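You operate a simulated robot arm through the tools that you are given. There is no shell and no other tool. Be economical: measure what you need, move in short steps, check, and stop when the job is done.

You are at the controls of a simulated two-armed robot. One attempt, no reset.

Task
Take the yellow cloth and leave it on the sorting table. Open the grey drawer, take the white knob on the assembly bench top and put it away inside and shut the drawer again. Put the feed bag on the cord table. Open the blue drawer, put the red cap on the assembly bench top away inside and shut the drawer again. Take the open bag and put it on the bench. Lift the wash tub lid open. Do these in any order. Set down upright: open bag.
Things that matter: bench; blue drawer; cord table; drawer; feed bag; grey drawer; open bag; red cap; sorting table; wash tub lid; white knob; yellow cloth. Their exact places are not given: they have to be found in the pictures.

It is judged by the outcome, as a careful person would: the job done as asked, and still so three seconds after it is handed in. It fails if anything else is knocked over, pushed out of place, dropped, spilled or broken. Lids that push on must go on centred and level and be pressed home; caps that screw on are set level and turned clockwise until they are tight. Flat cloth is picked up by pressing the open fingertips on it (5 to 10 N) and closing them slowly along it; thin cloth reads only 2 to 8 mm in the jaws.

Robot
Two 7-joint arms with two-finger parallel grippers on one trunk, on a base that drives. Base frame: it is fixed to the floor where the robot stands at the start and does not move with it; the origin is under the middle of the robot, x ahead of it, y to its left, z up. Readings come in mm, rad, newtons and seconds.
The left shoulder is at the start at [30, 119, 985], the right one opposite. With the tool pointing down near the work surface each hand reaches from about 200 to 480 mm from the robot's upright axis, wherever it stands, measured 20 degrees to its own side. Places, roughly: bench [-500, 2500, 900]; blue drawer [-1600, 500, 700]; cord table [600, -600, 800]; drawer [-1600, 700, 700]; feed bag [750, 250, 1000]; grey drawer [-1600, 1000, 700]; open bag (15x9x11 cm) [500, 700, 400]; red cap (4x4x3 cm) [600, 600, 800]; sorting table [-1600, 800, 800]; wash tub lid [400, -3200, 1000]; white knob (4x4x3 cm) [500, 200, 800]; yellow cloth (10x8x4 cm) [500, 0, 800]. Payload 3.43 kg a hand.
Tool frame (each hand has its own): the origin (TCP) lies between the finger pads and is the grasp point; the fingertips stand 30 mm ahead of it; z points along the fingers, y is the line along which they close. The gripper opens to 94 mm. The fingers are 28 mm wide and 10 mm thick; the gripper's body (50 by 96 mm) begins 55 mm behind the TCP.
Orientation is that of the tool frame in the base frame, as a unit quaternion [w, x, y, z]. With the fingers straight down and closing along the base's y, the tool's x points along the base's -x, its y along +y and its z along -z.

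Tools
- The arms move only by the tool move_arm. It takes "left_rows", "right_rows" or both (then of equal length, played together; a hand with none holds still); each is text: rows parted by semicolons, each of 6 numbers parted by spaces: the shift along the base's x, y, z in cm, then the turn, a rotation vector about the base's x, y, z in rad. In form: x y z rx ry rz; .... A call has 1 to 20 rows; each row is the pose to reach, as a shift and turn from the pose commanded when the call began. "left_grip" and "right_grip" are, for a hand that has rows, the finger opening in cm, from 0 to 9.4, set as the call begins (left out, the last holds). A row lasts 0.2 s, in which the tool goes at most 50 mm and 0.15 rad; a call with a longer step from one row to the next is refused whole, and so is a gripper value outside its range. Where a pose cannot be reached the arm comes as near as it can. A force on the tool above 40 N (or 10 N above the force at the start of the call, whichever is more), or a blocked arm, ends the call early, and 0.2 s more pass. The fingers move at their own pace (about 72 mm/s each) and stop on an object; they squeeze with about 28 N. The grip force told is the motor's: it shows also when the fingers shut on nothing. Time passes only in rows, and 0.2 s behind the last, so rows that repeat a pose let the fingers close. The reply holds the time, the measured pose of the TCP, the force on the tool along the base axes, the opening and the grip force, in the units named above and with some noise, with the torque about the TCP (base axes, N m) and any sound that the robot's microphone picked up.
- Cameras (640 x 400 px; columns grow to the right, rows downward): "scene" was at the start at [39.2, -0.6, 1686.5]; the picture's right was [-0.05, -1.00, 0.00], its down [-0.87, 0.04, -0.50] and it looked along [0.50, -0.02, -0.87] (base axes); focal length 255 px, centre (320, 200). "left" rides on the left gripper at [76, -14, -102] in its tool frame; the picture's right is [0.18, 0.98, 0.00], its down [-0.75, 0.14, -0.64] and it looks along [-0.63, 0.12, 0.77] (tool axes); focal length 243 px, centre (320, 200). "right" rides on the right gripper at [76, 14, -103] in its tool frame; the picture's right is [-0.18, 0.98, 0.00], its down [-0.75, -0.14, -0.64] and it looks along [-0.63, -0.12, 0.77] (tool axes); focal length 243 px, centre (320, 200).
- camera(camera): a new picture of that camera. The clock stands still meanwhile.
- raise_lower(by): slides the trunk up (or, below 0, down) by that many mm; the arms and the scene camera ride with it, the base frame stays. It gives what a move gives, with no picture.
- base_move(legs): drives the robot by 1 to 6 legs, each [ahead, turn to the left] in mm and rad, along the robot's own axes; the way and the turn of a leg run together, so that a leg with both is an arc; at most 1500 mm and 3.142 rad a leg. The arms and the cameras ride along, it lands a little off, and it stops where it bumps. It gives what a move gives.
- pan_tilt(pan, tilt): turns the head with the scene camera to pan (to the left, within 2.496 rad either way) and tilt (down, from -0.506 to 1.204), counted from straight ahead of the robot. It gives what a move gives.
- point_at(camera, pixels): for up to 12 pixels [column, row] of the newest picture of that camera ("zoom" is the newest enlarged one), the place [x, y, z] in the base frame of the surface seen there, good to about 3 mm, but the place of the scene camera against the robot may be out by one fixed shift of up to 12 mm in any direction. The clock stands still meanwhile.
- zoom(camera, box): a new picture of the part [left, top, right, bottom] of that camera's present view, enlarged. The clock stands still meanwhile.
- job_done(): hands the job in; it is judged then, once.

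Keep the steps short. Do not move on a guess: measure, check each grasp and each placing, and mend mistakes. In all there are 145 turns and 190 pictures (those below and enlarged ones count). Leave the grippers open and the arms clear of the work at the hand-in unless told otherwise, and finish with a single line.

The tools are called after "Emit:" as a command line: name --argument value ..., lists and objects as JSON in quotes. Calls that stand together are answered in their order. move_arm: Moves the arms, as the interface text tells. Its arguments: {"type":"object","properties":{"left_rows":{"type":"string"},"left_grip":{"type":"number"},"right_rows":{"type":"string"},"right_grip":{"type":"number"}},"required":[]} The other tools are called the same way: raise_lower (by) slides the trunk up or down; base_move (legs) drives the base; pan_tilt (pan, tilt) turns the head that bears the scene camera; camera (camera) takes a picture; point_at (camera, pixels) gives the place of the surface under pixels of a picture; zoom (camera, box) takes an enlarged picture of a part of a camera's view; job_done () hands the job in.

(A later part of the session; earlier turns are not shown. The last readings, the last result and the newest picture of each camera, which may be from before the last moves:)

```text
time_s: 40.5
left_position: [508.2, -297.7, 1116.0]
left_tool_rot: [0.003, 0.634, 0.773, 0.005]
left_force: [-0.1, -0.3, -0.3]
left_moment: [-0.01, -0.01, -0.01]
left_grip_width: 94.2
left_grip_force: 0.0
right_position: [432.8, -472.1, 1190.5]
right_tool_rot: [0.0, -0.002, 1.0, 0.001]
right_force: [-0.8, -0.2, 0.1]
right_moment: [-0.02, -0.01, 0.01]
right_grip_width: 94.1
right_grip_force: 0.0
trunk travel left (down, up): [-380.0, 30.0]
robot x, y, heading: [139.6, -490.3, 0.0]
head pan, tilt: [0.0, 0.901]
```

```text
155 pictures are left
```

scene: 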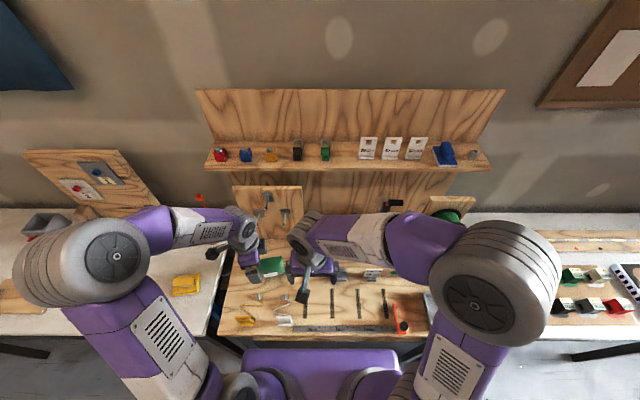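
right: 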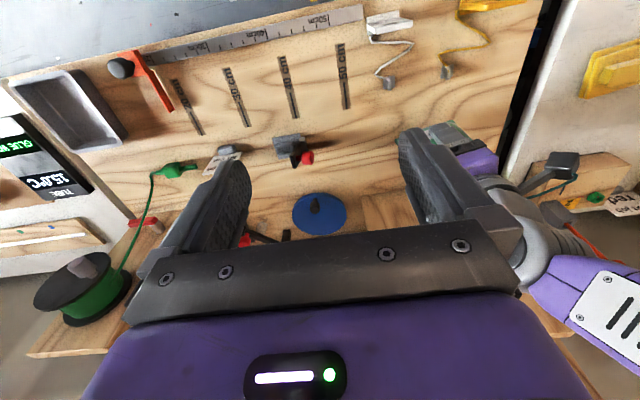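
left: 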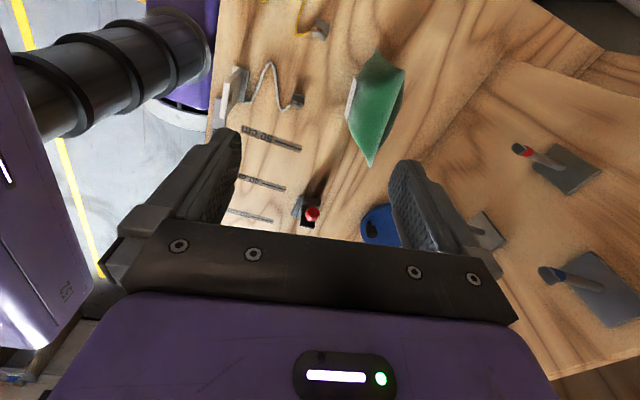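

The feed bag stands on the cord table. I turn the left hand back and drive back to the assembly bench.

Emit:
move_arm --left_rows "-2 3 1 0 0 0.138; -4 6 2 0 0 0.276; -6 9 3 0 0 0.414; -6 12 3 0 0 0.552; -6 14 3 0 0 0.69; -6 16 3 0 0 0.828; -6 16 3 0 0 0.966; -6 16 3 0 0 1.104; -6 16 3 0 0 1.242; -6 16 3 0 0 1.374; -6 16 3 0 0 1.374"

Emit:
base_move --legs '[[-240, 0], [0, 1.571], [570, 0], [0, -1.571], [230, 0]]'

Emit:
camera --camera "left"

Emit:
camera --camera "right"

```text
time_s: 42.9
left_position: [444.1, -134.1, 1145.1]
left_tool_rot: [0.001, -0.001, 1.0, 0.006]
left_force: [-0.1, -0.5, 0.6]
left_moment: [-0.01, -0.01, -0.04]
left_grip_width: 94.0
left_grip_force: 0.1
right_position: [434.0, -472.3, 1190.1]
right_tool_rot: [0.001, -0.002, 1.0, 0.001]
right_force: [-0.1, 0.5, 0.4]
right_moment: [0.02, -0.01, 0.03]
right_grip_width: 94.1
right_grip_force: 0.1
trunk travel left (down, up): [-380.0, 30.0]
robot x, y, heading: [136.2, -491.7, 0.006]
head pan, tilt: [0.0, 0.901]
```

```text
time_s: 56.4
left_position: [433.3, 448.7, 1145.7]
left_tool_rot: [0.001, -0.006, 1.0, 0.006]
left_force: [0.2, 1.1, 0.8]
left_moment: [-0.02, 0.01, -0.01]
left_grip_width: 93.9
left_grip_force: 0.1
right_position: [426.8, 112.1, 1190.0]
right_tool_rot: [0.0, -0.008, 1.0, 0.001]
right_force: [-0.1, 0.3, -0.3]
right_moment: [-0.01, 0.0, 0.0]
right_grip_width: 94.0
right_grip_force: 0.0
trunk travel left (down, up): [-380.0, 30.0]
robot x, y, heading: [134.7, 92.1, 0.017]
head pan, tilt: [0.0, 0.901]
```

```text
154 pictures are left
```

left: 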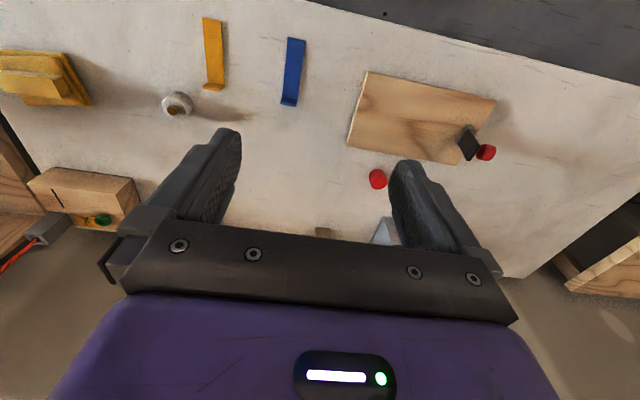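

```text
153 pictures are left
```

right: 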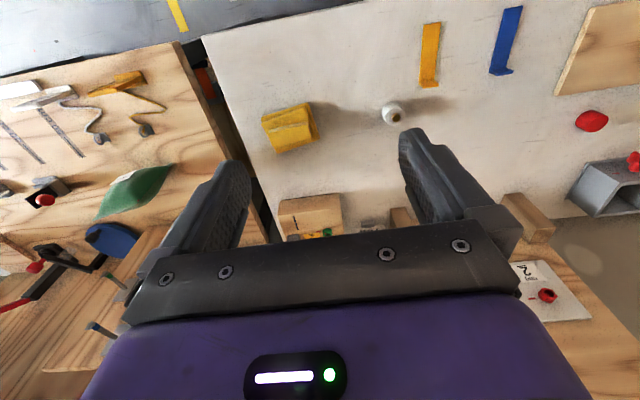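

I move the right hand above the cloth, turned to close along its short side (about 72 mm).

Emit:
move_arm --right_rows "1 -0.7 -1.5 0 0 0.141; 2 -1.4 -3 0 0 0.282; 3 -2.1 -4.5 0 0 0.423; 4 -2.8 -6 0 0 0.564; 5 -3.5 -7.5 0 0 0.705; 6 -4.2 -9 0 0 0.846; 7 -4.9 -10.5 0 0 0.987; 8 -5.6 -12 0 0 1.128; 9 -6.3 -14 0 0 1.269; 10 -7 -16 0 0 1.41; 11 -7.8 -18 0 0 1.55; 11.1 -7.8 -18 0 0 1.69; 11.1 -7.8 -18 0 0 1.69"

Emit:
camera --camera "right"

Emit:
camera --camera "left"

```text
time_s: 59.2
left_position: [434.7, 449.2, 1144.3]
left_tool_rot: [0.0, -0.006, 1.0, 0.006]
left_force: [0.3, 0.7, -0.3]
left_moment: [0.02, 0.02, 0.0]
left_grip_width: 94.0
left_grip_force: 0.1
right_position: [538.5, 33.8, 1009.5]
right_tool_rot: [0.001, 0.754, -0.657, -0.001]
right_force: [0.3, 0.0, -0.5]
right_moment: [0.0, 0.01, 0.01]
right_grip_width: 94.2
right_grip_force: 0.0
trunk travel left (down, up): [-380.0, 30.0]
robot x, y, heading: [131.0, 83.8, 0.015]
head pan, tilt: [0.0, 0.901]
```

```text
152 pictures are left
```

right: 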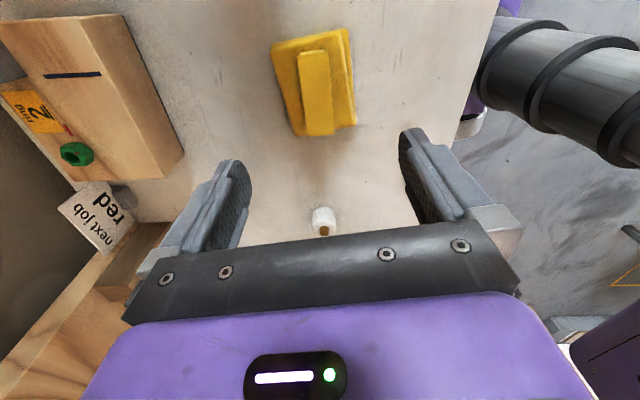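

```text
151 pictures are left
```

left: 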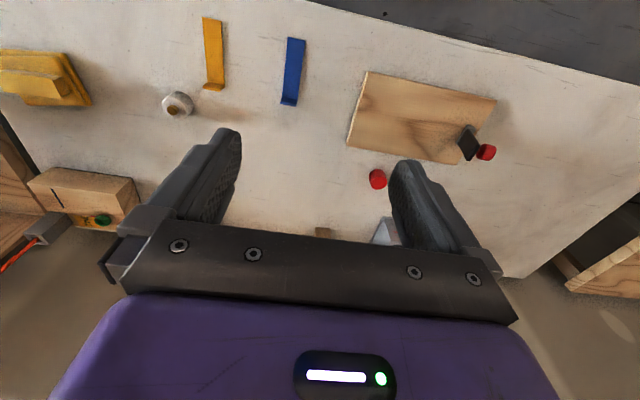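

Emit:
zoom --camera "right" --box '[240, 10, 400, 150]'

Emit:
point_at --camera "right" --pixels '[[272, 44], [346, 29], [356, 122], [296, 134], [304, 54], [326, 50], [334, 132], [312, 135], [316, 90], [290, 80], [345, 80], [322, 215]]'

```text
2.86 times, centred on (320, 80) of right
```

zoom: 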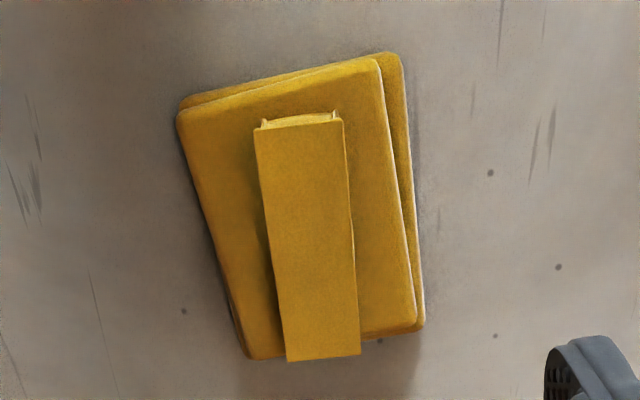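

```text
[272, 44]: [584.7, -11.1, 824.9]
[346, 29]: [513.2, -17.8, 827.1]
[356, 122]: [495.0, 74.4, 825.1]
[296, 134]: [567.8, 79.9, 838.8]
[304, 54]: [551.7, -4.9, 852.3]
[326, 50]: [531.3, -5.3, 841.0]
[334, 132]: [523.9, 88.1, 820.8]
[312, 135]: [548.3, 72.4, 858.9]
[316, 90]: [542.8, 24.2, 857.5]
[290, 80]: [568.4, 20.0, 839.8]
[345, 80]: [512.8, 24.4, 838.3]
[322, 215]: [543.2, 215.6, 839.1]
```

The folded cloth has a raised ridge (x 531–552, top z 858, base layer top 838): a good handle. I lower the right hand over it and close.

Emit:
move_arm --right_rows "0.3 0 -4.5 0 0 0; 0.3 0 -9 0 0 0; 0.3 0 -12 0 0 0; 0.3 0 -13.2 0 0 0; 0.3 0 -13.9 0 0 0; 0.3 0 -13.9 0 0 0" --right_grip 6

Emit:
move_arm --right_rows "0 0 0 0 0 0; 0 0 0 0 0 0; 0 0 0 0 0 0; 0 0 0 0 0 0; 0 0 0 0 0 0" --right_grip 0

Emit:
camera --camera "right"

```text
time_s: 60.6
left_position: [433.5, 449.4, 1145.8]
left_tool_rot: [0.0, -0.006, 1.0, 0.006]
left_force: [-0.2, 0.0, 0.2]
left_moment: [0.0, 0.02, -0.03]
left_grip_width: 93.7
left_grip_force: 0.0
right_position: [539.7, 33.9, 872.5]
right_tool_rot: [0.0, 0.754, -0.657, -0.001]
right_force: [0.6, 0.2, 0.2]
right_moment: [0.03, 0.01, -0.05]
right_grip_width: 60.2
right_grip_force: 0.0
trunk travel left (down, up): [-380.0, 30.0]
robot x, y, heading: [132.4, 85.3, 0.015]
head pan, tilt: [0.0, 0.901]
```

```text
time_s: 61.8
left_position: [432.7, 449.0, 1145.3]
left_tool_rot: [-0.001, -0.006, 1.0, 0.007]
left_force: [-0.7, -0.7, 0.1]
left_moment: [-0.03, -0.02, 0.01]
left_grip_width: 94.2
left_grip_force: 0.0
right_position: [540.9, 35.2, 872.5]
right_tool_rot: [0.0, 0.753, -0.658, -0.001]
right_force: [0.1, -0.5, 0.2]
right_moment: [-0.01, -0.03, -0.02]
right_grip_width: 28.9
right_grip_force: 28.1
trunk travel left (down, up): [-380.0, 30.0]
robot x, y, heading: [131.3, 86.6, 0.021]
head pan, tilt: [0.0, 0.901]
```

```text
149 pictures are left
```

right: 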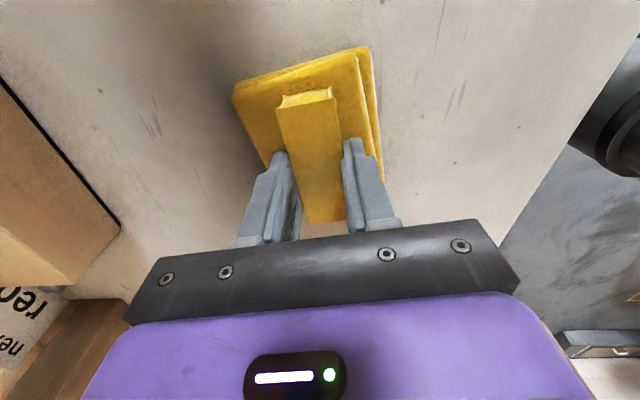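

Held at 29 mm. I lift and check.

Emit:
move_arm --right_rows "0 0 2 0 0 0; 0 0 5 0 0 0; 0 0 9 0 0 0; 0 0 13 0 0 0; -2 -3 16 0 0 0; -4 -6 18 0 0 0; -5 -8 18 0 0 0"

Emit:
camera --camera "right"

Emit:
point_at --camera "left" --pixels '[[177, 95], [163, 103], [192, 103], [178, 116], [178, 104]]'

```text
time_s: 63.4
left_position: [434.8, 449.8, 1145.0]
left_tool_rot: [-0.001, -0.007, 1.0, 0.005]
left_force: [-0.3, -0.4, -0.1]
left_moment: [0.0, 0.0, 0.01]
left_grip_width: 94.2
left_grip_force: 0.1
right_position: [493.3, -43.5, 1046.8]
right_tool_rot: [0.002, 0.754, -0.657, -0.001]
right_force: [0.5, -0.8, -0.6]
right_moment: [0.01, 0.02, -0.01]
right_grip_width: 29.1
right_grip_force: 27.9
trunk travel left (down, up): [-380.0, 30.0]
robot x, y, heading: [129.7, 91.1, 0.021]
head pan, tilt: [0.0, 0.901]
```

```text
148 pictures are left
```

right: 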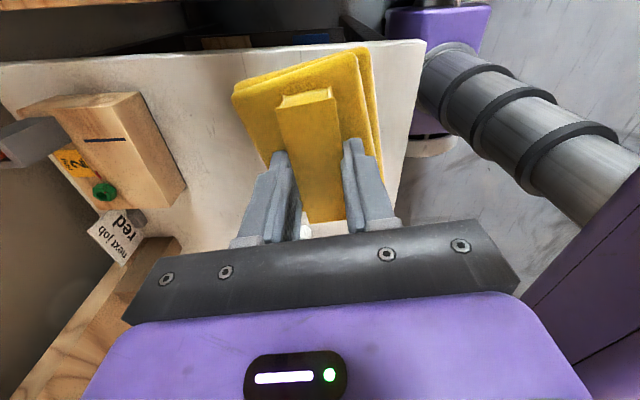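

```text
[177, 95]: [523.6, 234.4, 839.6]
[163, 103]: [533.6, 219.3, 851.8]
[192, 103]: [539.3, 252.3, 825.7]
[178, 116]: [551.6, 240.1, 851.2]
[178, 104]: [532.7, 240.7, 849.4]
```

Cloth is held. Now the left hand over the white knob at about (537, 236).

Emit:
move_arm --left_rows "2 -4 -3 0 0 0; 4 -8 -6 0 0 0; 6.5 -12 -9 0 0 0; 8.5 -16 -12 0 0 0; 10.2 -20 -14 0 0 0; 10.2 -21.3 -16 0 0 0; 10.2 -21.3 -16 0 0 0"

Emit:
camera --camera "left"

```text
refused: row 1 steps farther than a row can; nothing moved
```

```text
147 pictures are left
```

left: 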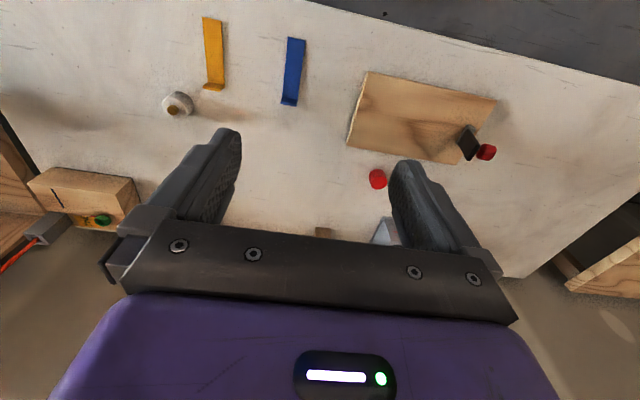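

The step was too long; I use smaller steps.

Emit:
move_arm --left_rows "1.5 -3 -2.2 0 0 0; 3 -6 -4.4 0 0 0; 4.5 -9 -6.6 0 0 0; 6 -12 -8.8 0 0 0; 7.5 -15 -11 0 0 0; 9 -18 -13.2 0 0 0; 10.2 -21.3 -15.4 0 0 0; 10.2 -21.3 -16 0 0 0; 10.2 -21.3 -16 0 0 0"

Emit:
camera --camera "left"

```text
time_s: 65.4
left_position: [537.3, 236.7, 986.8]
left_tool_rot: [0.0, -0.006, 1.0, 0.006]
left_force: [0.8, -0.4, -0.7]
left_moment: [0.0, -0.01, -0.01]
left_grip_width: 93.9
left_grip_force: 0.0
right_position: [493.6, -43.6, 1045.7]
right_tool_rot: [0.001, 0.753, -0.658, 0.0]
right_force: [-0.1, -0.9, -0.3]
right_moment: [0.02, 0.0, 0.0]
right_grip_width: 28.8
right_grip_force: 28.1
trunk travel left (down, up): [-380.0, 30.0]
robot x, y, heading: [132.2, 85.9, 0.016]
head pan, tilt: [0.0, 0.901]
```

```text
146 pictures are left
```

left: 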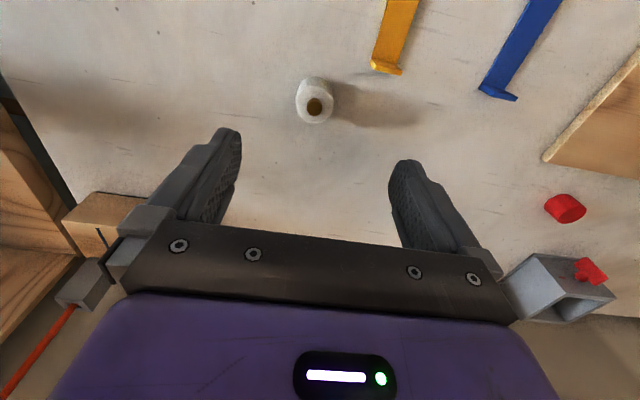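

Well centred. I lower to TCP z≈853 and close on the knob.

Emit:
move_arm --left_rows "0 0 -4.5 0 0 0; 0 0 -9 0 0 0; 0 0 -12 0 0 0; 0 0 -13.3 0 0 0; 0 0 -13.3 0 0 0"

Emit:
move_arm --left_rows "0 0 0 0 0 0; 0 0 0 0 0 0; 0 0 0 0 0 0; 0 0 0 0 0 0" --left_grip 0

Emit:
move_arm --left_rows "0 0 2 0 0 0; 0 0 6 0 0 0; 0 0 10 0 0 0; 0 0 14 0 0 0; -2 1 18 0 0 0; -4 2 22 0 0 0; -4 2 22 0 0 0"

Emit:
camera --camera "left"

```text
time_s: 66.6
left_position: [536.4, 238.9, 851.9]
left_tool_rot: [-0.001, -0.006, 1.0, 0.006]
left_force: [-0.9, -0.3, 2.3]
left_moment: [-0.11, 0.04, -0.04]
left_grip_width: 94.0
left_grip_force: 0.1
right_position: [492.9, -43.0, 1046.9]
right_tool_rot: [0.0, 0.754, -0.657, -0.001]
right_force: [0.3, -0.1, -0.4]
right_moment: [-0.01, -0.02, 0.01]
right_grip_width: 29.1
right_grip_force: 27.6
trunk travel left (down, up): [-380.0, 30.0]
robot x, y, heading: [127.9, 90.2, 0.016]
head pan, tilt: [0.0, 0.901]
```

```text
time_s: 67.6
left_position: [537.3, 238.8, 851.2]
left_tool_rot: [0.0, -0.005, 1.0, 0.007]
left_force: [1.4, 0.1, 1.5]
left_moment: [-0.05, -0.05, 0.0]
left_grip_width: 36.8
left_grip_force: 27.5
right_position: [492.8, -43.9, 1047.0]
right_tool_rot: [0.001, 0.753, -0.658, -0.001]
right_force: [0.1, 0.5, -1.1]
right_moment: [0.0, 0.0, -0.01]
right_grip_width: 28.9
right_grip_force: 28.2
trunk travel left (down, up): [-380.0, 30.0]
robot x, y, heading: [132.9, 89.7, 0.022]
head pan, tilt: [0.0, 0.901]
```

```text
time_s: 69.2
left_position: [496.1, 256.4, 1070.9]
left_tool_rot: [0.001, -0.005, 1.0, 0.006]
left_force: [-0.2, -0.1, 0.3]
left_moment: [0.01, -0.01, 0.03]
left_grip_width: 36.9
left_grip_force: 28.2
right_position: [494.2, -42.8, 1046.7]
right_tool_rot: [0.002, 0.753, -0.658, -0.001]
right_force: [0.1, 0.1, -0.9]
right_moment: [-0.03, 0.0, -0.03]
right_grip_width: 29.1
right_grip_force: 27.9
trunk travel left (down, up): [-380.0, 30.0]
robot x, y, heading: [131.5, 88.9, 0.013]
head pan, tilt: [0.0, 0.901]
```

```text
145 pictures are left
```

left: 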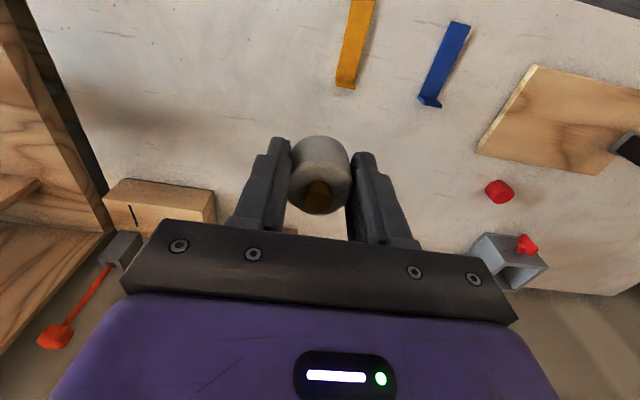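

Both are held. I drive back and over to the sorting table behind me, stopping well short of it, then look.

Emit:
base_move --legs '[[-250, 0], [0, 2.42], [950, 0], [0, 0.7]]'

Emit:
pan_tilt --pan 0 --tilt 0.8

Emit:
camera --camera "scene"

```text
time_s: 83.2
left_position: [-1203.2, 513.4, 1069.4]
left_tool_rot: [0.007, 1.0, 0.005, 0.0]
left_force: [0.7, -0.2, -0.6]
left_moment: [0.04, -0.02, 0.0]
left_grip_width: 36.3
left_grip_force: 28.0
right_position: [-1199.5, 814.7, 1047.4]
right_tool_rot: [0.0, 0.659, 0.752, 0.001]
right_force: [0.2, 0.0, -0.6]
right_moment: [0.02, 0.01, 0.0]
right_grip_width: 29.2
right_grip_force: 28.2
trunk travel left (down, up): [-380.0, 30.0]
robot x, y, heading: [-839.4, 680.7, -3.128]
head pan, tilt: [0.0, 0.901]
```

```text
time_s: 83.8
left_position: [-1202.3, 514.5, 1071.0]
left_tool_rot: [0.007, 1.0, 0.004, 0.0]
left_force: [0.2, 0.6, 0.7]
left_moment: [0.0, 0.01, 0.02]
left_grip_width: 36.4
left_grip_force: 28.5
right_position: [-1199.0, 814.6, 1047.1]
right_tool_rot: [0.0, 0.659, 0.752, 0.001]
right_force: [0.4, 0.6, -0.9]
right_moment: [0.0, -0.02, -0.03]
right_grip_width: 28.8
right_grip_force: 28.5
trunk travel left (down, up): [-380.0, 30.0]
robot x, y, heading: [-836.9, 680.5, -3.131]
head pan, tilt: [0.0, 0.799]
```

```text
144 pictures are left
```

scene: 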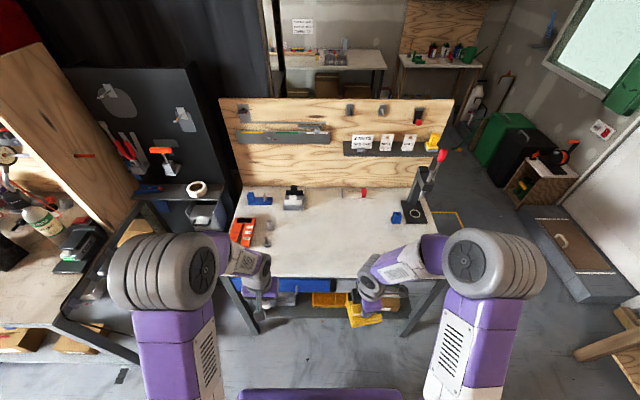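

I measure the table edge, its free area and the drawer fronts.

Emit:
point_at --camera "scene" --pixels '[[300, 272], [400, 272], [340, 215], [340, 240], [385, 245], [365, 192], [397, 218], [415, 212], [240, 232], [290, 205], [300, 285], [395, 290]]'

Emit:
zoom --camera "scene" --box '[200, 170, 460, 340]'

Emit:
camera --camera "right"

Emit:
camera --camera "left"

```text
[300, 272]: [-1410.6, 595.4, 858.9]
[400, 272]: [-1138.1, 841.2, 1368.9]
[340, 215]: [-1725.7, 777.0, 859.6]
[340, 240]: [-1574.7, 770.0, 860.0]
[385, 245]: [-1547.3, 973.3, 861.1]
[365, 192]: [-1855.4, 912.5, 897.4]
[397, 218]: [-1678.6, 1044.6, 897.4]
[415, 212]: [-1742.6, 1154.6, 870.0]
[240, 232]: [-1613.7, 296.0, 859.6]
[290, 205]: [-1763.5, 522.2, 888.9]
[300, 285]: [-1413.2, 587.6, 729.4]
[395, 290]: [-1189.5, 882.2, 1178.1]
```

```text
2.35 times, centred on (330, 255) of scene
```

zoom: 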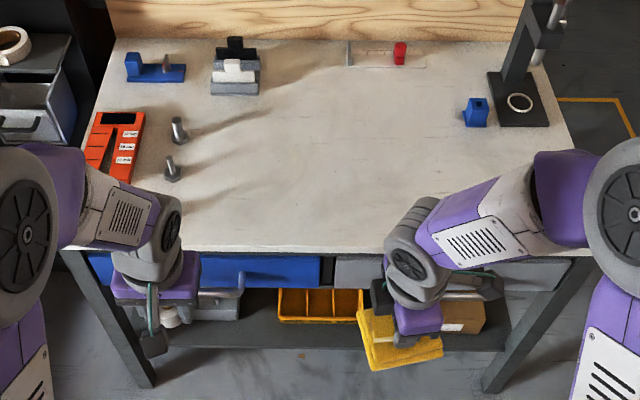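

```text
142 pictures are left
```

right: 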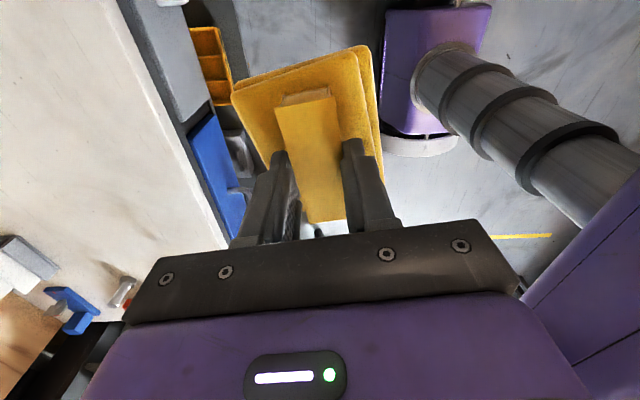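

```text
141 pictures are left
```

left: 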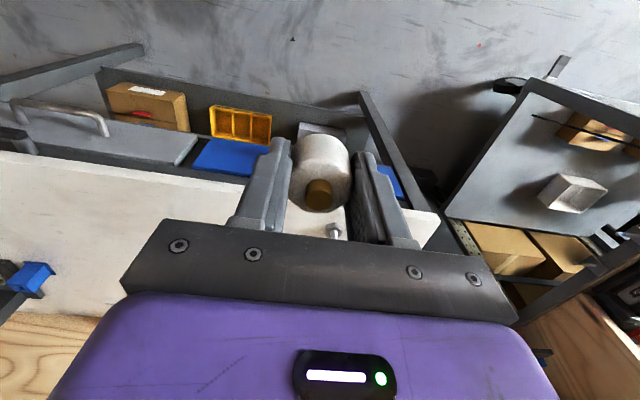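

Emit:
point_at --camera "left" --pixels '[[100, 220], [160, 200], [10, 170], [90, 130], [60, 105], [20, 103], [105, 125], [40, 130], [170, 150], [240, 160], [25, 280], [190, 180]]'

Emit:
point_at --camera "right" --pixels '[[100, 100], [60, 200], [180, 160], [200, 120], [215, 170], [235, 205], [160, 30], [225, 225]]'

```text
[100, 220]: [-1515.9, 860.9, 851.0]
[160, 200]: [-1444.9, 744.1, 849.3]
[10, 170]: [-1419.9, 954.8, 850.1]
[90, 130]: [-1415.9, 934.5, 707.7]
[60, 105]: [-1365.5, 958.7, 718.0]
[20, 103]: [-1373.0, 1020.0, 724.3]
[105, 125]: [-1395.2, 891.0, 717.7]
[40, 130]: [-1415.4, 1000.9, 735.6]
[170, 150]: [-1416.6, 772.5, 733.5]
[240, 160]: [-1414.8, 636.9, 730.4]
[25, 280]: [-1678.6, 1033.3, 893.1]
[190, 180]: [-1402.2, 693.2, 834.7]
```

```text
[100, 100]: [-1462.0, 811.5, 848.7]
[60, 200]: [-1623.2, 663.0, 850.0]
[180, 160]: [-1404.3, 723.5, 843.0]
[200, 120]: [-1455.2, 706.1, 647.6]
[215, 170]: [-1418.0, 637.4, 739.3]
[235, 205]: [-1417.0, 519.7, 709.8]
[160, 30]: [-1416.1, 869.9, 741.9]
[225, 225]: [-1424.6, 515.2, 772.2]
```

Table top z=850, edge x=-1402, drawer fronts x=-1416, grey handle bar near x=-1367, z=720. I drive ahead 260 mm and set the cloth at about (-1550, 830).

Emit:
base_move --legs '[[260, 0]]'

Emit:
move_arm --right_rows "-3 0 -2 0 0 0; -6 0 -4 0 0 0; -8 0 -7 0 0 0; -9 0 -10 0 0 0; -9 0 -13 0 0 0; -9 0 -13 0 0 0"

Emit:
camera --camera "right"

```text
time_s: 85.7
left_position: [-1456.7, 504.1, 1070.8]
left_tool_rot: [0.006, 1.0, 0.01, 0.0]
left_force: [-1.0, 0.3, -0.5]
left_moment: [0.02, -0.01, 0.02]
left_grip_width: 36.2
left_grip_force: 27.3
right_position: [-1455.5, 806.8, 1046.0]
right_tool_rot: [0.001, 0.655, 0.755, 0.0]
right_force: [0.2, 0.5, -0.4]
right_moment: [0.03, -0.01, -0.04]
right_grip_width: 29.1
right_grip_force: 28.0
trunk travel left (down, up): [-380.0, 30.0]
robot x, y, heading: [-1090.7, 677.7, -3.12]
head pan, tilt: [0.0, 0.799]
```

```text
time_s: 87.1
left_position: [-1455.4, 503.6, 1070.3]
left_tool_rot: [0.007, 1.0, 0.01, -0.001]
left_force: [-0.3, 0.5, 0.8]
left_moment: [0.0, -0.02, 0.0]
left_grip_width: 36.1
left_grip_force: 28.4
right_position: [-1543.9, 807.9, 918.1]
right_tool_rot: [0.001, 0.655, 0.756, 0.002]
right_force: [-0.4, -1.0, -0.3]
right_moment: [0.01, 0.0, 0.01]
right_grip_width: 28.9
right_grip_force: 28.2
trunk travel left (down, up): [-380.0, 30.0]
robot x, y, heading: [-1091.9, 679.0, -3.121]
head pan, tilt: [0.0, 0.799]
```

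```text
140 pictures are left
```

right: 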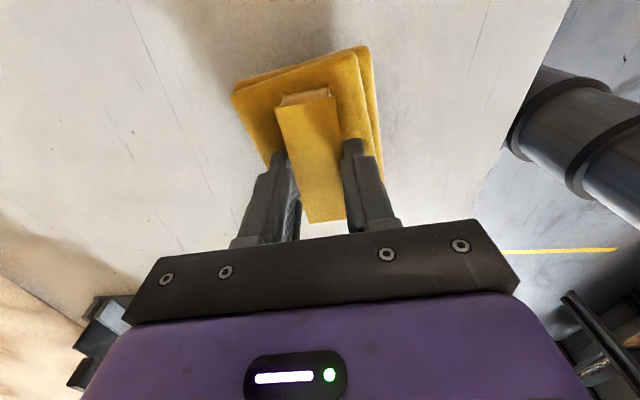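

Lower to contact, release and rise.

Emit:
move_arm --right_rows "0 0 -0.8 0 0 0; 0 0 -1.2 0 0 0; 0 0 -1.5 0 0 0; 0 0 -1.5 0 0 0"

Emit:
move_arm --right_rows "0 0 0 0 0 0; 0 0 0 0 0 0; 0 0 0 0 0 0" --right_grip 6

Emit:
move_arm --right_rows "0 0 3 0 0 0; 0 0 7 0 0 0; 0 0 11 0 0 0; 0 0 15 0 0 0; 4 0 17 0 0 0; 8 0 19 0 0 0"

Emit:
camera --camera "right"

```text
time_s: 88.1
left_position: [-1455.4, 504.9, 1071.4]
left_tool_rot: [0.006, 1.0, 0.01, 0.001]
left_force: [0.2, -0.9, -0.5]
left_moment: [-0.02, -0.01, -0.02]
left_grip_width: 36.1
left_grip_force: 27.2
right_position: [-1544.8, 806.4, 903.3]
right_tool_rot: [0.001, 0.655, 0.756, 0.0]
right_force: [0.2, 0.1, 0.7]
right_moment: [-0.02, 0.09, 0.0]
right_grip_width: 29.0
right_grip_force: 28.1
trunk travel left (down, up): [-380.0, 30.0]
robot x, y, heading: [-1090.2, 681.1, -3.122]
head pan, tilt: [0.0, 0.799]
```

```text
time_s: 88.9
left_position: [-1456.7, 505.5, 1069.8]
left_tool_rot: [0.006, 1.0, 0.01, 0.0]
left_force: [-0.9, 0.2, -0.5]
left_moment: [-0.03, -0.05, 0.03]
left_grip_width: 36.0
left_grip_force: 27.9
right_position: [-1545.0, 806.8, 902.5]
right_tool_rot: [0.0, 0.655, 0.756, 0.001]
right_force: [0.3, 0.3, 0.0]
right_moment: [-0.01, 0.0, -0.03]
right_grip_width: 60.1
right_grip_force: 0.1
trunk travel left (down, up): [-380.0, 30.0]
robot x, y, heading: [-1093.6, 675.7, -3.119]
head pan, tilt: [0.0, 0.799]
```

```text
time_s: 90.3
left_position: [-1454.9, 505.4, 1070.6]
left_tool_rot: [0.006, 1.0, 0.01, -0.002]
left_force: [0.7, -0.4, 0.1]
left_moment: [0.02, 0.04, 0.02]
left_grip_width: 36.2
left_grip_force: 27.9
right_position: [-1463.5, 808.3, 1093.9]
right_tool_rot: [0.001, 0.654, 0.756, 0.001]
right_force: [1.0, -0.6, -0.3]
right_moment: [0.0, 0.01, -0.03]
right_grip_width: 59.9
right_grip_force: 0.0
trunk travel left (down, up): [-380.0, 30.0]
robot x, y, heading: [-1090.6, 675.8, -3.122]
head pan, tilt: [0.0, 0.799]
```

```text
139 pictures are left
```

right: 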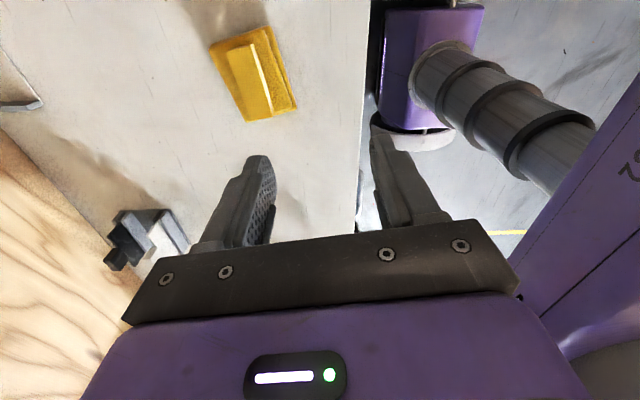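

The cloth lies on the table. Next the grey drawer: I back off, shift to stand before it (y≈950), and lower the trunk.

Emit:
base_move --legs '[[-230, 0], [0, -1.59], [275, 0], [0, 1.571]]'

Emit:
raise_lower --by -130

Emit:
camera --camera "scene"

Emit:
camera --camera "right"

Emit:
camera --camera "left"

```text
time_s: 101.4
left_position: [-1222.3, 814.3, 1070.7]
left_tool_rot: [0.006, 1.0, -0.025, -0.001]
left_force: [0.2, -0.9, 0.5]
left_moment: [0.01, -0.02, -0.02]
left_grip_width: 36.3
left_grip_force: 28.2
right_position: [-1209.4, 1117.2, 1093.9]
right_tool_rot: [0.0, 0.681, 0.733, 0.0]
right_force: [-0.6, 0.2, -0.7]
right_moment: [-0.01, 0.03, -0.01]
right_grip_width: 59.9
right_grip_force: 0.1
trunk travel left (down, up): [-380.0, 30.0]
robot x, y, heading: [-841.9, 964.2, 3.095]
head pan, tilt: [0.0, 0.799]
```

```text
time_s: 103.0
left_position: [-1221.4, 814.5, 939.9]
left_tool_rot: [0.006, 1.0, -0.024, -0.001]
left_force: [-0.4, 0.0, 0.0]
left_moment: [0.01, 0.01, 0.0]
left_grip_width: 36.2
left_grip_force: 28.3
right_position: [-1209.9, 1116.7, 962.8]
right_tool_rot: [0.001, 0.681, 0.733, 0.0]
right_force: [0.7, 0.0, 0.7]
right_moment: [-0.01, -0.02, -0.01]
right_grip_width: 60.0
right_grip_force: 0.1
trunk travel left (down, up): [-250.0, 160.0]
robot x, y, heading: [-846.6, 956.5, 3.093]
head pan, tilt: [0.0, 0.799]
```

```text
138 pictures are left
```

scene: 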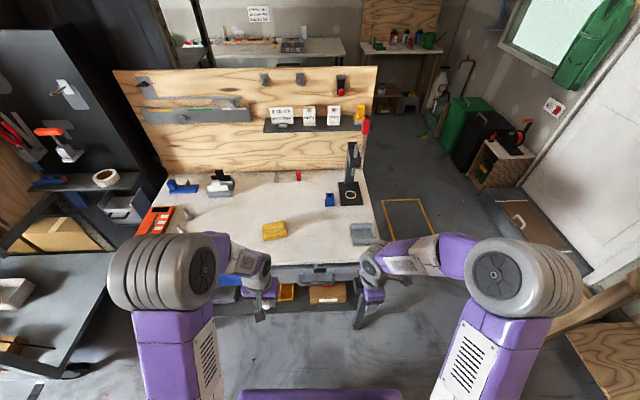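

```text
137 pictures are left
```

right: 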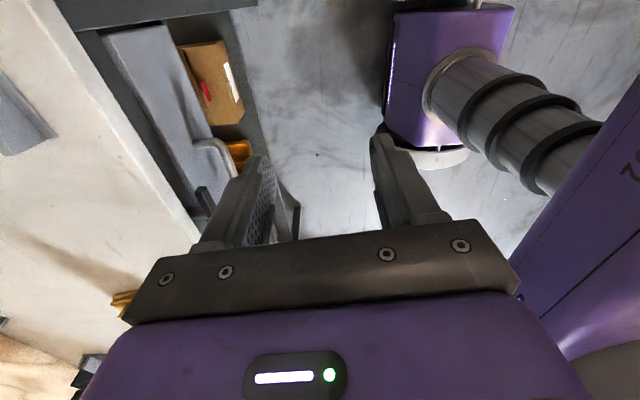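

```text
136 pictures are left
```

left: 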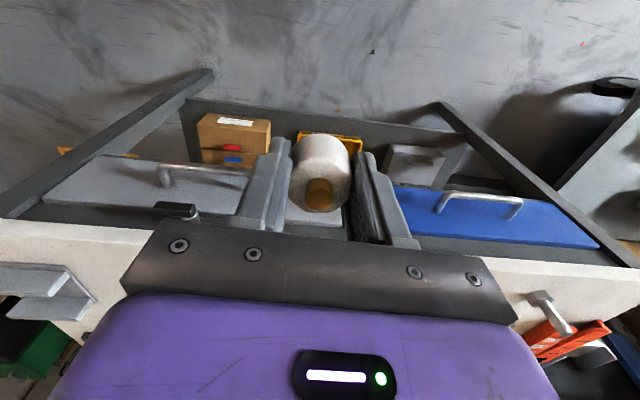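

There is a dark part above the grey drawer, at (175,208) in the left picture. I zoom on it: it might be a latch.

Emit:
zoom --camera "left" --box '[40, 120, 280, 270]'

Emit:
zoom --camera "scene" --box '[240, 230, 400, 330]'

Emit:
zoom --camera "left" --box '[370, 130, 620, 290]'

Emit:
point_at --camera "left" --pixels '[[175, 207], [160, 209], [190, 210], [165, 175], [200, 168], [240, 172], [130, 200], [230, 200], [440, 205], [480, 196], [515, 210], [460, 225]]'

```text
2.67 times, centred on (160, 195) of left
```

zoom: 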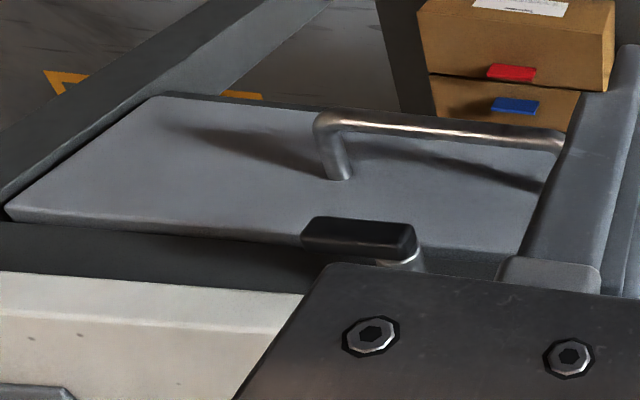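

```text
4.00 times, centred on (320, 280) of scene
```

zoom: 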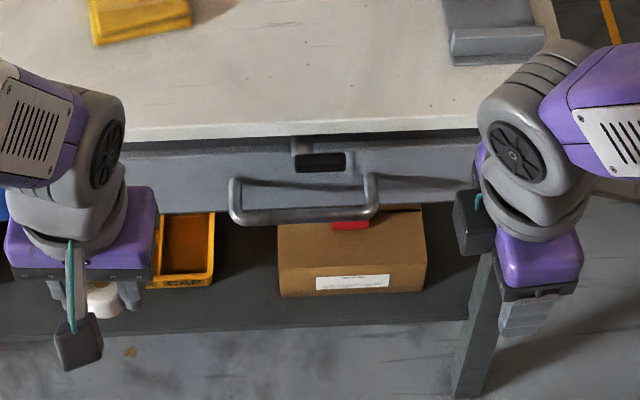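

```text
2.50 times, centred on (495, 210) of left
```

zoom: 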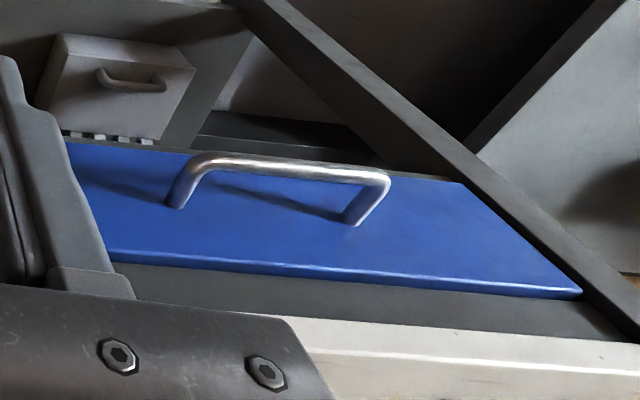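

```text
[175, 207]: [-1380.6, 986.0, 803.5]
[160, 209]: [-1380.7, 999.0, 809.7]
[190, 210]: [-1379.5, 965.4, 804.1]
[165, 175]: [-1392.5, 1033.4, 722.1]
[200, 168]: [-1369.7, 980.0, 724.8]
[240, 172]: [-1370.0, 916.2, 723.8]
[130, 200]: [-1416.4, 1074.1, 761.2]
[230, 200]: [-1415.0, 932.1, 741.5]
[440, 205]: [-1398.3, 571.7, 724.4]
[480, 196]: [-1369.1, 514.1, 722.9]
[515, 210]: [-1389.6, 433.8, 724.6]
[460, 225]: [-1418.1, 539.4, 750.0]
```

A small lever sits above the grey drawer at about (-1380, 985, 805). I turn the right hand so its camera looks at it from the front.

Emit:
move_arm --right_rows "0 -1 1 0 0 -0.15; 0 -2 2 0 0 -0.3; 0 -4 3 0 0 -0.45; 0 -6 3 0 0 -0.6; 0 -8 3 0 0 -0.75; 0 -10 3 0 0 -0.9; 0 -11 3 0 0 -1.05; 0 -12 3 0 0 -1.2; 0 -12 3 0 0 -1.35; 0 -12 2 0 0 -1.5; 0 -12 0 0 0 -1.645; 0 -12 0 0 0 -1.645"

Emit:
camera --camera "right"

Emit:
zoom --camera "right" --box '[220, 80, 420, 230]'

```text
time_s: 105.6
left_position: [-1221.7, 814.9, 941.4]
left_tool_rot: [0.006, 1.0, -0.026, 0.0]
left_force: [0.8, 0.5, -1.3]
left_moment: [0.02, 0.01, 0.0]
left_grip_width: 35.8
left_grip_force: 28.2
right_position: [-1208.6, 999.6, 963.8]
right_tool_rot: [0.001, 1.0, -0.002, 0.0]
right_force: [-0.5, -0.7, 0.7]
right_moment: [-0.01, -0.02, 0.0]
right_grip_width: 60.0
right_grip_force: 0.1
trunk travel left (down, up): [-250.0, 160.0]
robot x, y, heading: [-850.6, 961.5, 3.096]
head pan, tilt: [0.0, 0.799]
```

```text
132 pictures are left
```

right: 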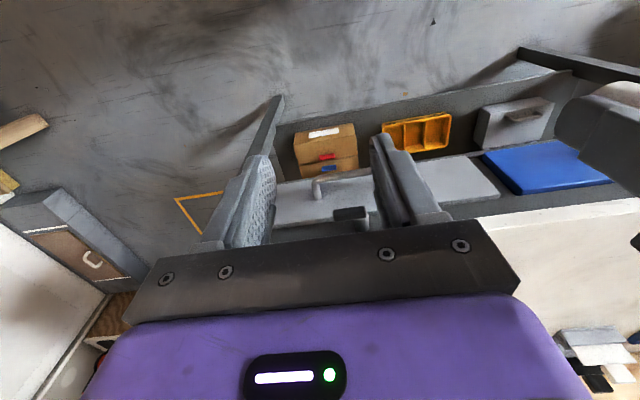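

```text
2.67 times, centred on (320, 155) of right
```

zoom: 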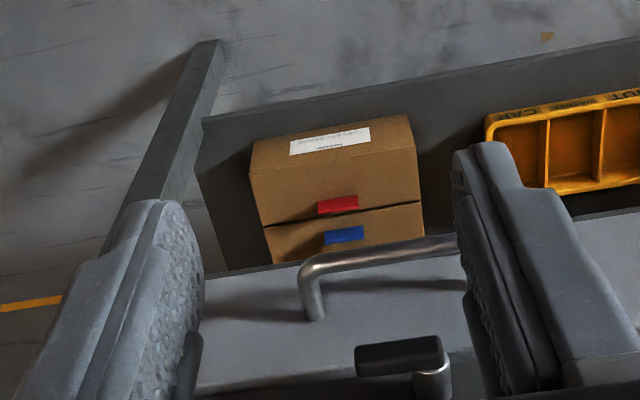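

I tilt the right hand for a more frontal view of the lever.

Emit:
move_arm --right_rows "-1 0 -1.5 0 0.12 0; -2 0 -3 0 0.24 0; -3 -0.5 -4.5 0 0.36 0; -4 -1 -6 0 0.48 0; -5 -1 -7.5 0 0.6 0; -5.5 -1 -8.4 0 0.6 0; -5.5 -1 -8.4 0 0.6 0" --right_grip 9.4

Emit:
camera --camera "right"

Emit:
zoom --camera "right" --box '[220, 80, 420, 230]'

```text
time_s: 107.2
left_position: [-1222.0, 814.3, 940.9]
left_tool_rot: [0.006, 1.0, -0.026, 0.0]
left_force: [0.6, 0.2, 1.0]
left_moment: [-0.05, 0.0, -0.01]
left_grip_width: 36.2
left_grip_force: 28.1
right_position: [-1266.7, 987.9, 880.2]
right_tool_rot: [0.001, 0.955, 0.001, -0.296]
right_force: [0.4, -0.3, 0.3]
right_moment: [0.02, -0.01, -0.02]
right_grip_width: 94.4
right_grip_force: 0.1
trunk travel left (down, up): [-250.0, 160.0]
robot x, y, heading: [-848.9, 963.8, 3.092]
head pan, tilt: [0.0, 0.799]
```

```text
130 pictures are left
```

right: 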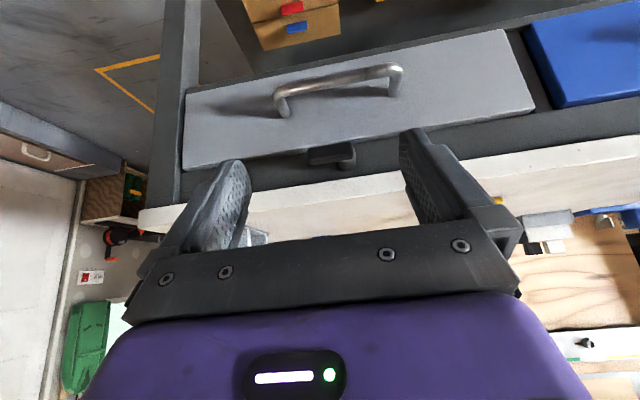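

```text
2.67 times, centred on (320, 155) of right
```

zoom: 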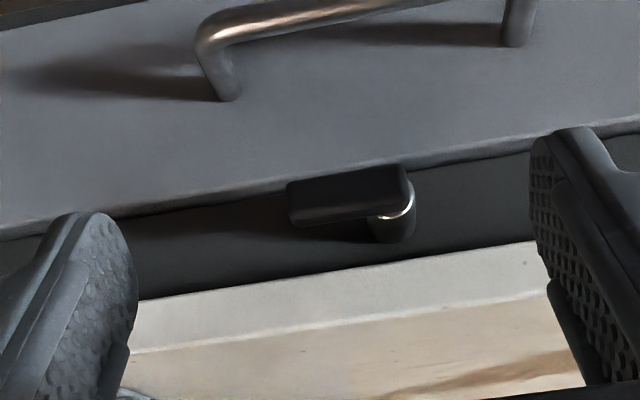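

It is a turn-button. I measure whether it overlaps the drawer front.

Emit:
point_at --camera "zoom" --pixels '[[340, 180], [340, 195], [345, 218], [295, 205], [400, 185], [395, 230], [405, 205], [340, 260], [240, 195], [240, 210], [460, 165], [300, 230]]'

Emit:
point_at --camera "right" --pixels '[[290, 90], [335, 78], [390, 67], [280, 110], [395, 95], [190, 95], [186, 165], [530, 105], [505, 32]]'

```text
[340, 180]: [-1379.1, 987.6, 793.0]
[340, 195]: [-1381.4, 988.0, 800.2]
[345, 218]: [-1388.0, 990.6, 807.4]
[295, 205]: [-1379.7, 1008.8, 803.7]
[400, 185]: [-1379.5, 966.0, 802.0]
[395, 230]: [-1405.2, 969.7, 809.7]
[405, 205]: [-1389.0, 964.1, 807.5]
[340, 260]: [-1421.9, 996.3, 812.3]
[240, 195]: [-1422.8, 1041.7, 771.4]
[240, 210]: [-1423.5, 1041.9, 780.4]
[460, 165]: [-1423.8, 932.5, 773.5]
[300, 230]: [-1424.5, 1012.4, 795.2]
```

```text
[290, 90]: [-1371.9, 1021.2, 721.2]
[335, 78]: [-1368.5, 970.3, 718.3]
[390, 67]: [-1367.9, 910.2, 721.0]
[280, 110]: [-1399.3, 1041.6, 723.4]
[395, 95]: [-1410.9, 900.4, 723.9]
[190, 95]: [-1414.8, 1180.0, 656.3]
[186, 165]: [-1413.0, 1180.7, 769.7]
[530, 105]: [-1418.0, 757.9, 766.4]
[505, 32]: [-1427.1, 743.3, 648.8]
```

The button lies above the drawer (z 792–809, drawer top 770), so it does not block it. I turn the right hand to grip the handle bar at y≈935 with a 60° forward tilt, first to a standoff.

Emit:
move_arm --right_rows "1 -0.5 0 0.1055 0.0321 0.0975; 2 -1 0 0.211 0.064 0.195; 2 -1.5 -1 0.317 0.096 0.293; 2 -2 -2 0.422 0.128 0.39; 2 -2.5 -3 0.528 0.16 0.488; 2 -3 -4 0.633 0.193 0.585; 1 -3.5 -5 0.739 0.225 0.683; 0 -4 -6 0.844 0.257 0.78; -1 -4.5 -7 0.95 0.289 0.878; -2 -5 -8 1.055 0.321 0.975; -2.5 -5.3 -10 1.161 0.353 1.073; -3 -5.3 -12 1.161 0.353 1.073; -3 -5.3 -12 1.161 0.353 1.073" --right_grip 6

Emit:
camera --camera "right"

Emit:
camera --camera "scene"

```text
time_s: 108.3
left_position: [-1224.2, 808.5, 942.2]
left_tool_rot: [0.002, 1.0, -0.014, -0.003]
left_force: [1.4, -0.7, -0.7]
left_moment: [0.02, -0.01, 0.03]
left_grip_width: 36.0
left_grip_force: 28.0
right_position: [-1269.1, 969.0, 890.5]
right_tool_rot: [-0.093, 0.911, 0.173, -0.363]
right_force: [-0.2, 0.4, -0.3]
right_moment: [-0.01, 0.02, 0.02]
right_grip_width: 60.1
right_grip_force: 0.0
trunk travel left (down, up): [-250.0, 160.0]
robot x, y, heading: [-847.1, 963.2, 3.096]
head pan, tilt: [0.0, 0.799]
stopped in row 5 (right hand): the arm was blocked; the commanded pose is now the measured one
```

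```text
128 pictures are left
```

right: 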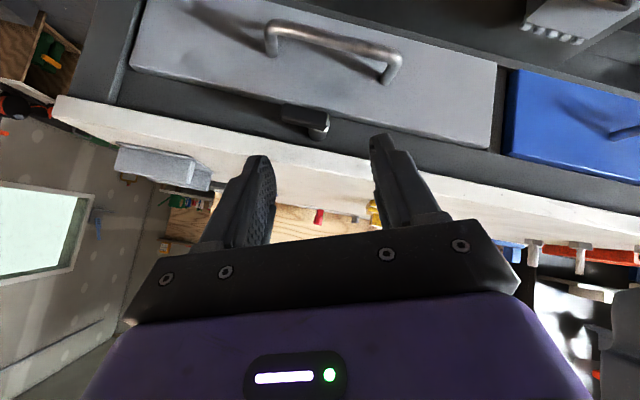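

```text
127 pictures are left
```

scene: 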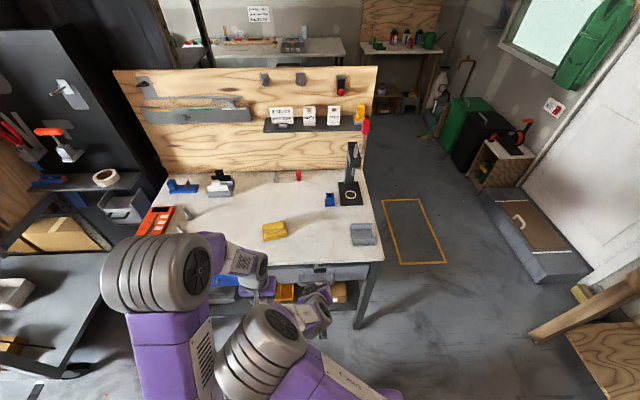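

The right elbow swung inward and met the left arm. I retrace to the upright, elbow-out pose.

Emit:
move_arm --right_rows "0 0.5 0 -0.032 -0.125 -0.06; 0.5 1 0 -0.064 -0.249 -0.119; 1 2 1 -0.096 -0.374 -0.179; 2 3 2 -0.128 -0.499 -0.238; 3 4 4 -0.16 -0.623 -0.298; 4 5 6 -0.192 -0.748 -0.357; 5 8 7 -0.192 -0.748 -0.357; 5 12 7 -0.192 -0.748 -0.357; 5 12 7 -0.192 -0.748 -0.357"

Emit:
camera --camera "scene"

```text
time_s: 110.3
left_position: [-1224.0, 809.1, 942.5]
left_tool_rot: [0.003, 1.0, -0.015, -0.003]
left_force: [-0.5, -1.1, 0.2]
left_moment: [-0.01, 0.02, -0.02]
left_grip_width: 36.0
left_grip_force: 27.4
right_position: [-1219.8, 1088.2, 964.0]
right_tool_rot: [0.0, 1.0, 0.001, 0.002]
right_force: [-0.4, -0.2, 0.2]
right_moment: [0.02, -0.04, 0.02]
right_grip_width: 60.1
right_grip_force: 0.1
trunk travel left (down, up): [-250.0, 160.0]
robot x, y, heading: [-848.8, 964.6, 3.091]
head pan, tilt: [0.0, 0.799]
```

```text
126 pictures are left
```

scene: 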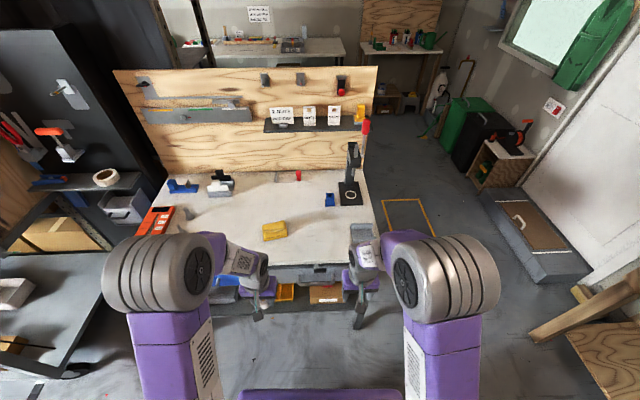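

Elbow is out again. I yaw the hand by +90° while upright, which was fine before.

Emit:
move_arm --right_rows "0 0 0 0 0 0.143; 0 0 0 0 0 0.286; 0 0 0 0 0 0.429; 0 0 0 0 0 0.571; 0 0 0 0 0 0.714; 0 0 0 0 0 0.857; 0 -1 0 0 0 1; 0 -2 0 0 0 1.143; 0 -3 0 0 0 1.286; 0 -4 0 0 0 1.428; 0 -5 0 0 0 1.571; 0 -5 0 0 0 1.571"

Emit:
move_arm --right_rows "0 0 -1 0 0.12 0; -0.5 -1 -2 0 0.24 0; -1 -2 -3.5 0 0.36 0; -1.5 -3 -5 0 0.48 0; -2 -4 -6 0 0.6 0; -2 -4 -6 0 0.6 0"

Emit:
camera --camera "scene"

```text
time_s: 112.9
left_position: [-1224.8, 810.0, 942.3]
left_tool_rot: [0.004, 1.0, -0.016, -0.004]
left_force: [-0.5, -0.7, -1.0]
left_moment: [-0.01, -0.02, 0.06]
left_grip_width: 36.1
left_grip_force: 27.7
right_position: [-1218.8, 1039.6, 962.2]
right_tool_rot: [-0.001, 0.707, 0.707, 0.001]
right_force: [-0.3, 0.4, 0.1]
right_moment: [-0.02, 0.02, 0.02]
right_grip_width: 60.1
right_grip_force: 0.2
trunk travel left (down, up): [-250.0, 160.0]
robot x, y, heading: [-846.8, 962.6, 3.095]
head pan, tilt: [0.0, 0.799]
```

```text
time_s: 114.3
left_position: [-1225.6, 806.5, 943.7]
left_tool_rot: [0.002, 1.0, -0.01, -0.006]
left_force: [-0.8, -0.4, 0.4]
left_moment: [-0.01, 0.02, -0.03]
left_grip_width: 36.1
left_grip_force: 28.2
right_position: [-1243.0, 999.7, 909.9]
right_tool_rot: [-0.202, 0.685, 0.664, -0.22]
right_force: [0.7, 0.3, 0.2]
right_moment: [-0.02, 0.0, -0.02]
right_grip_width: 60.0
right_grip_force: 0.1
trunk travel left (down, up): [-250.0, 160.0]
robot x, y, heading: [-846.5, 964.9, 3.097]
head pan, tilt: [0.0, 0.799]
```

```text
125 pictures are left
```

scene: 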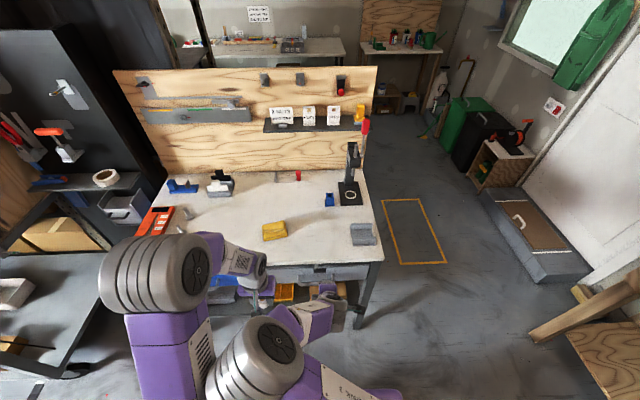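

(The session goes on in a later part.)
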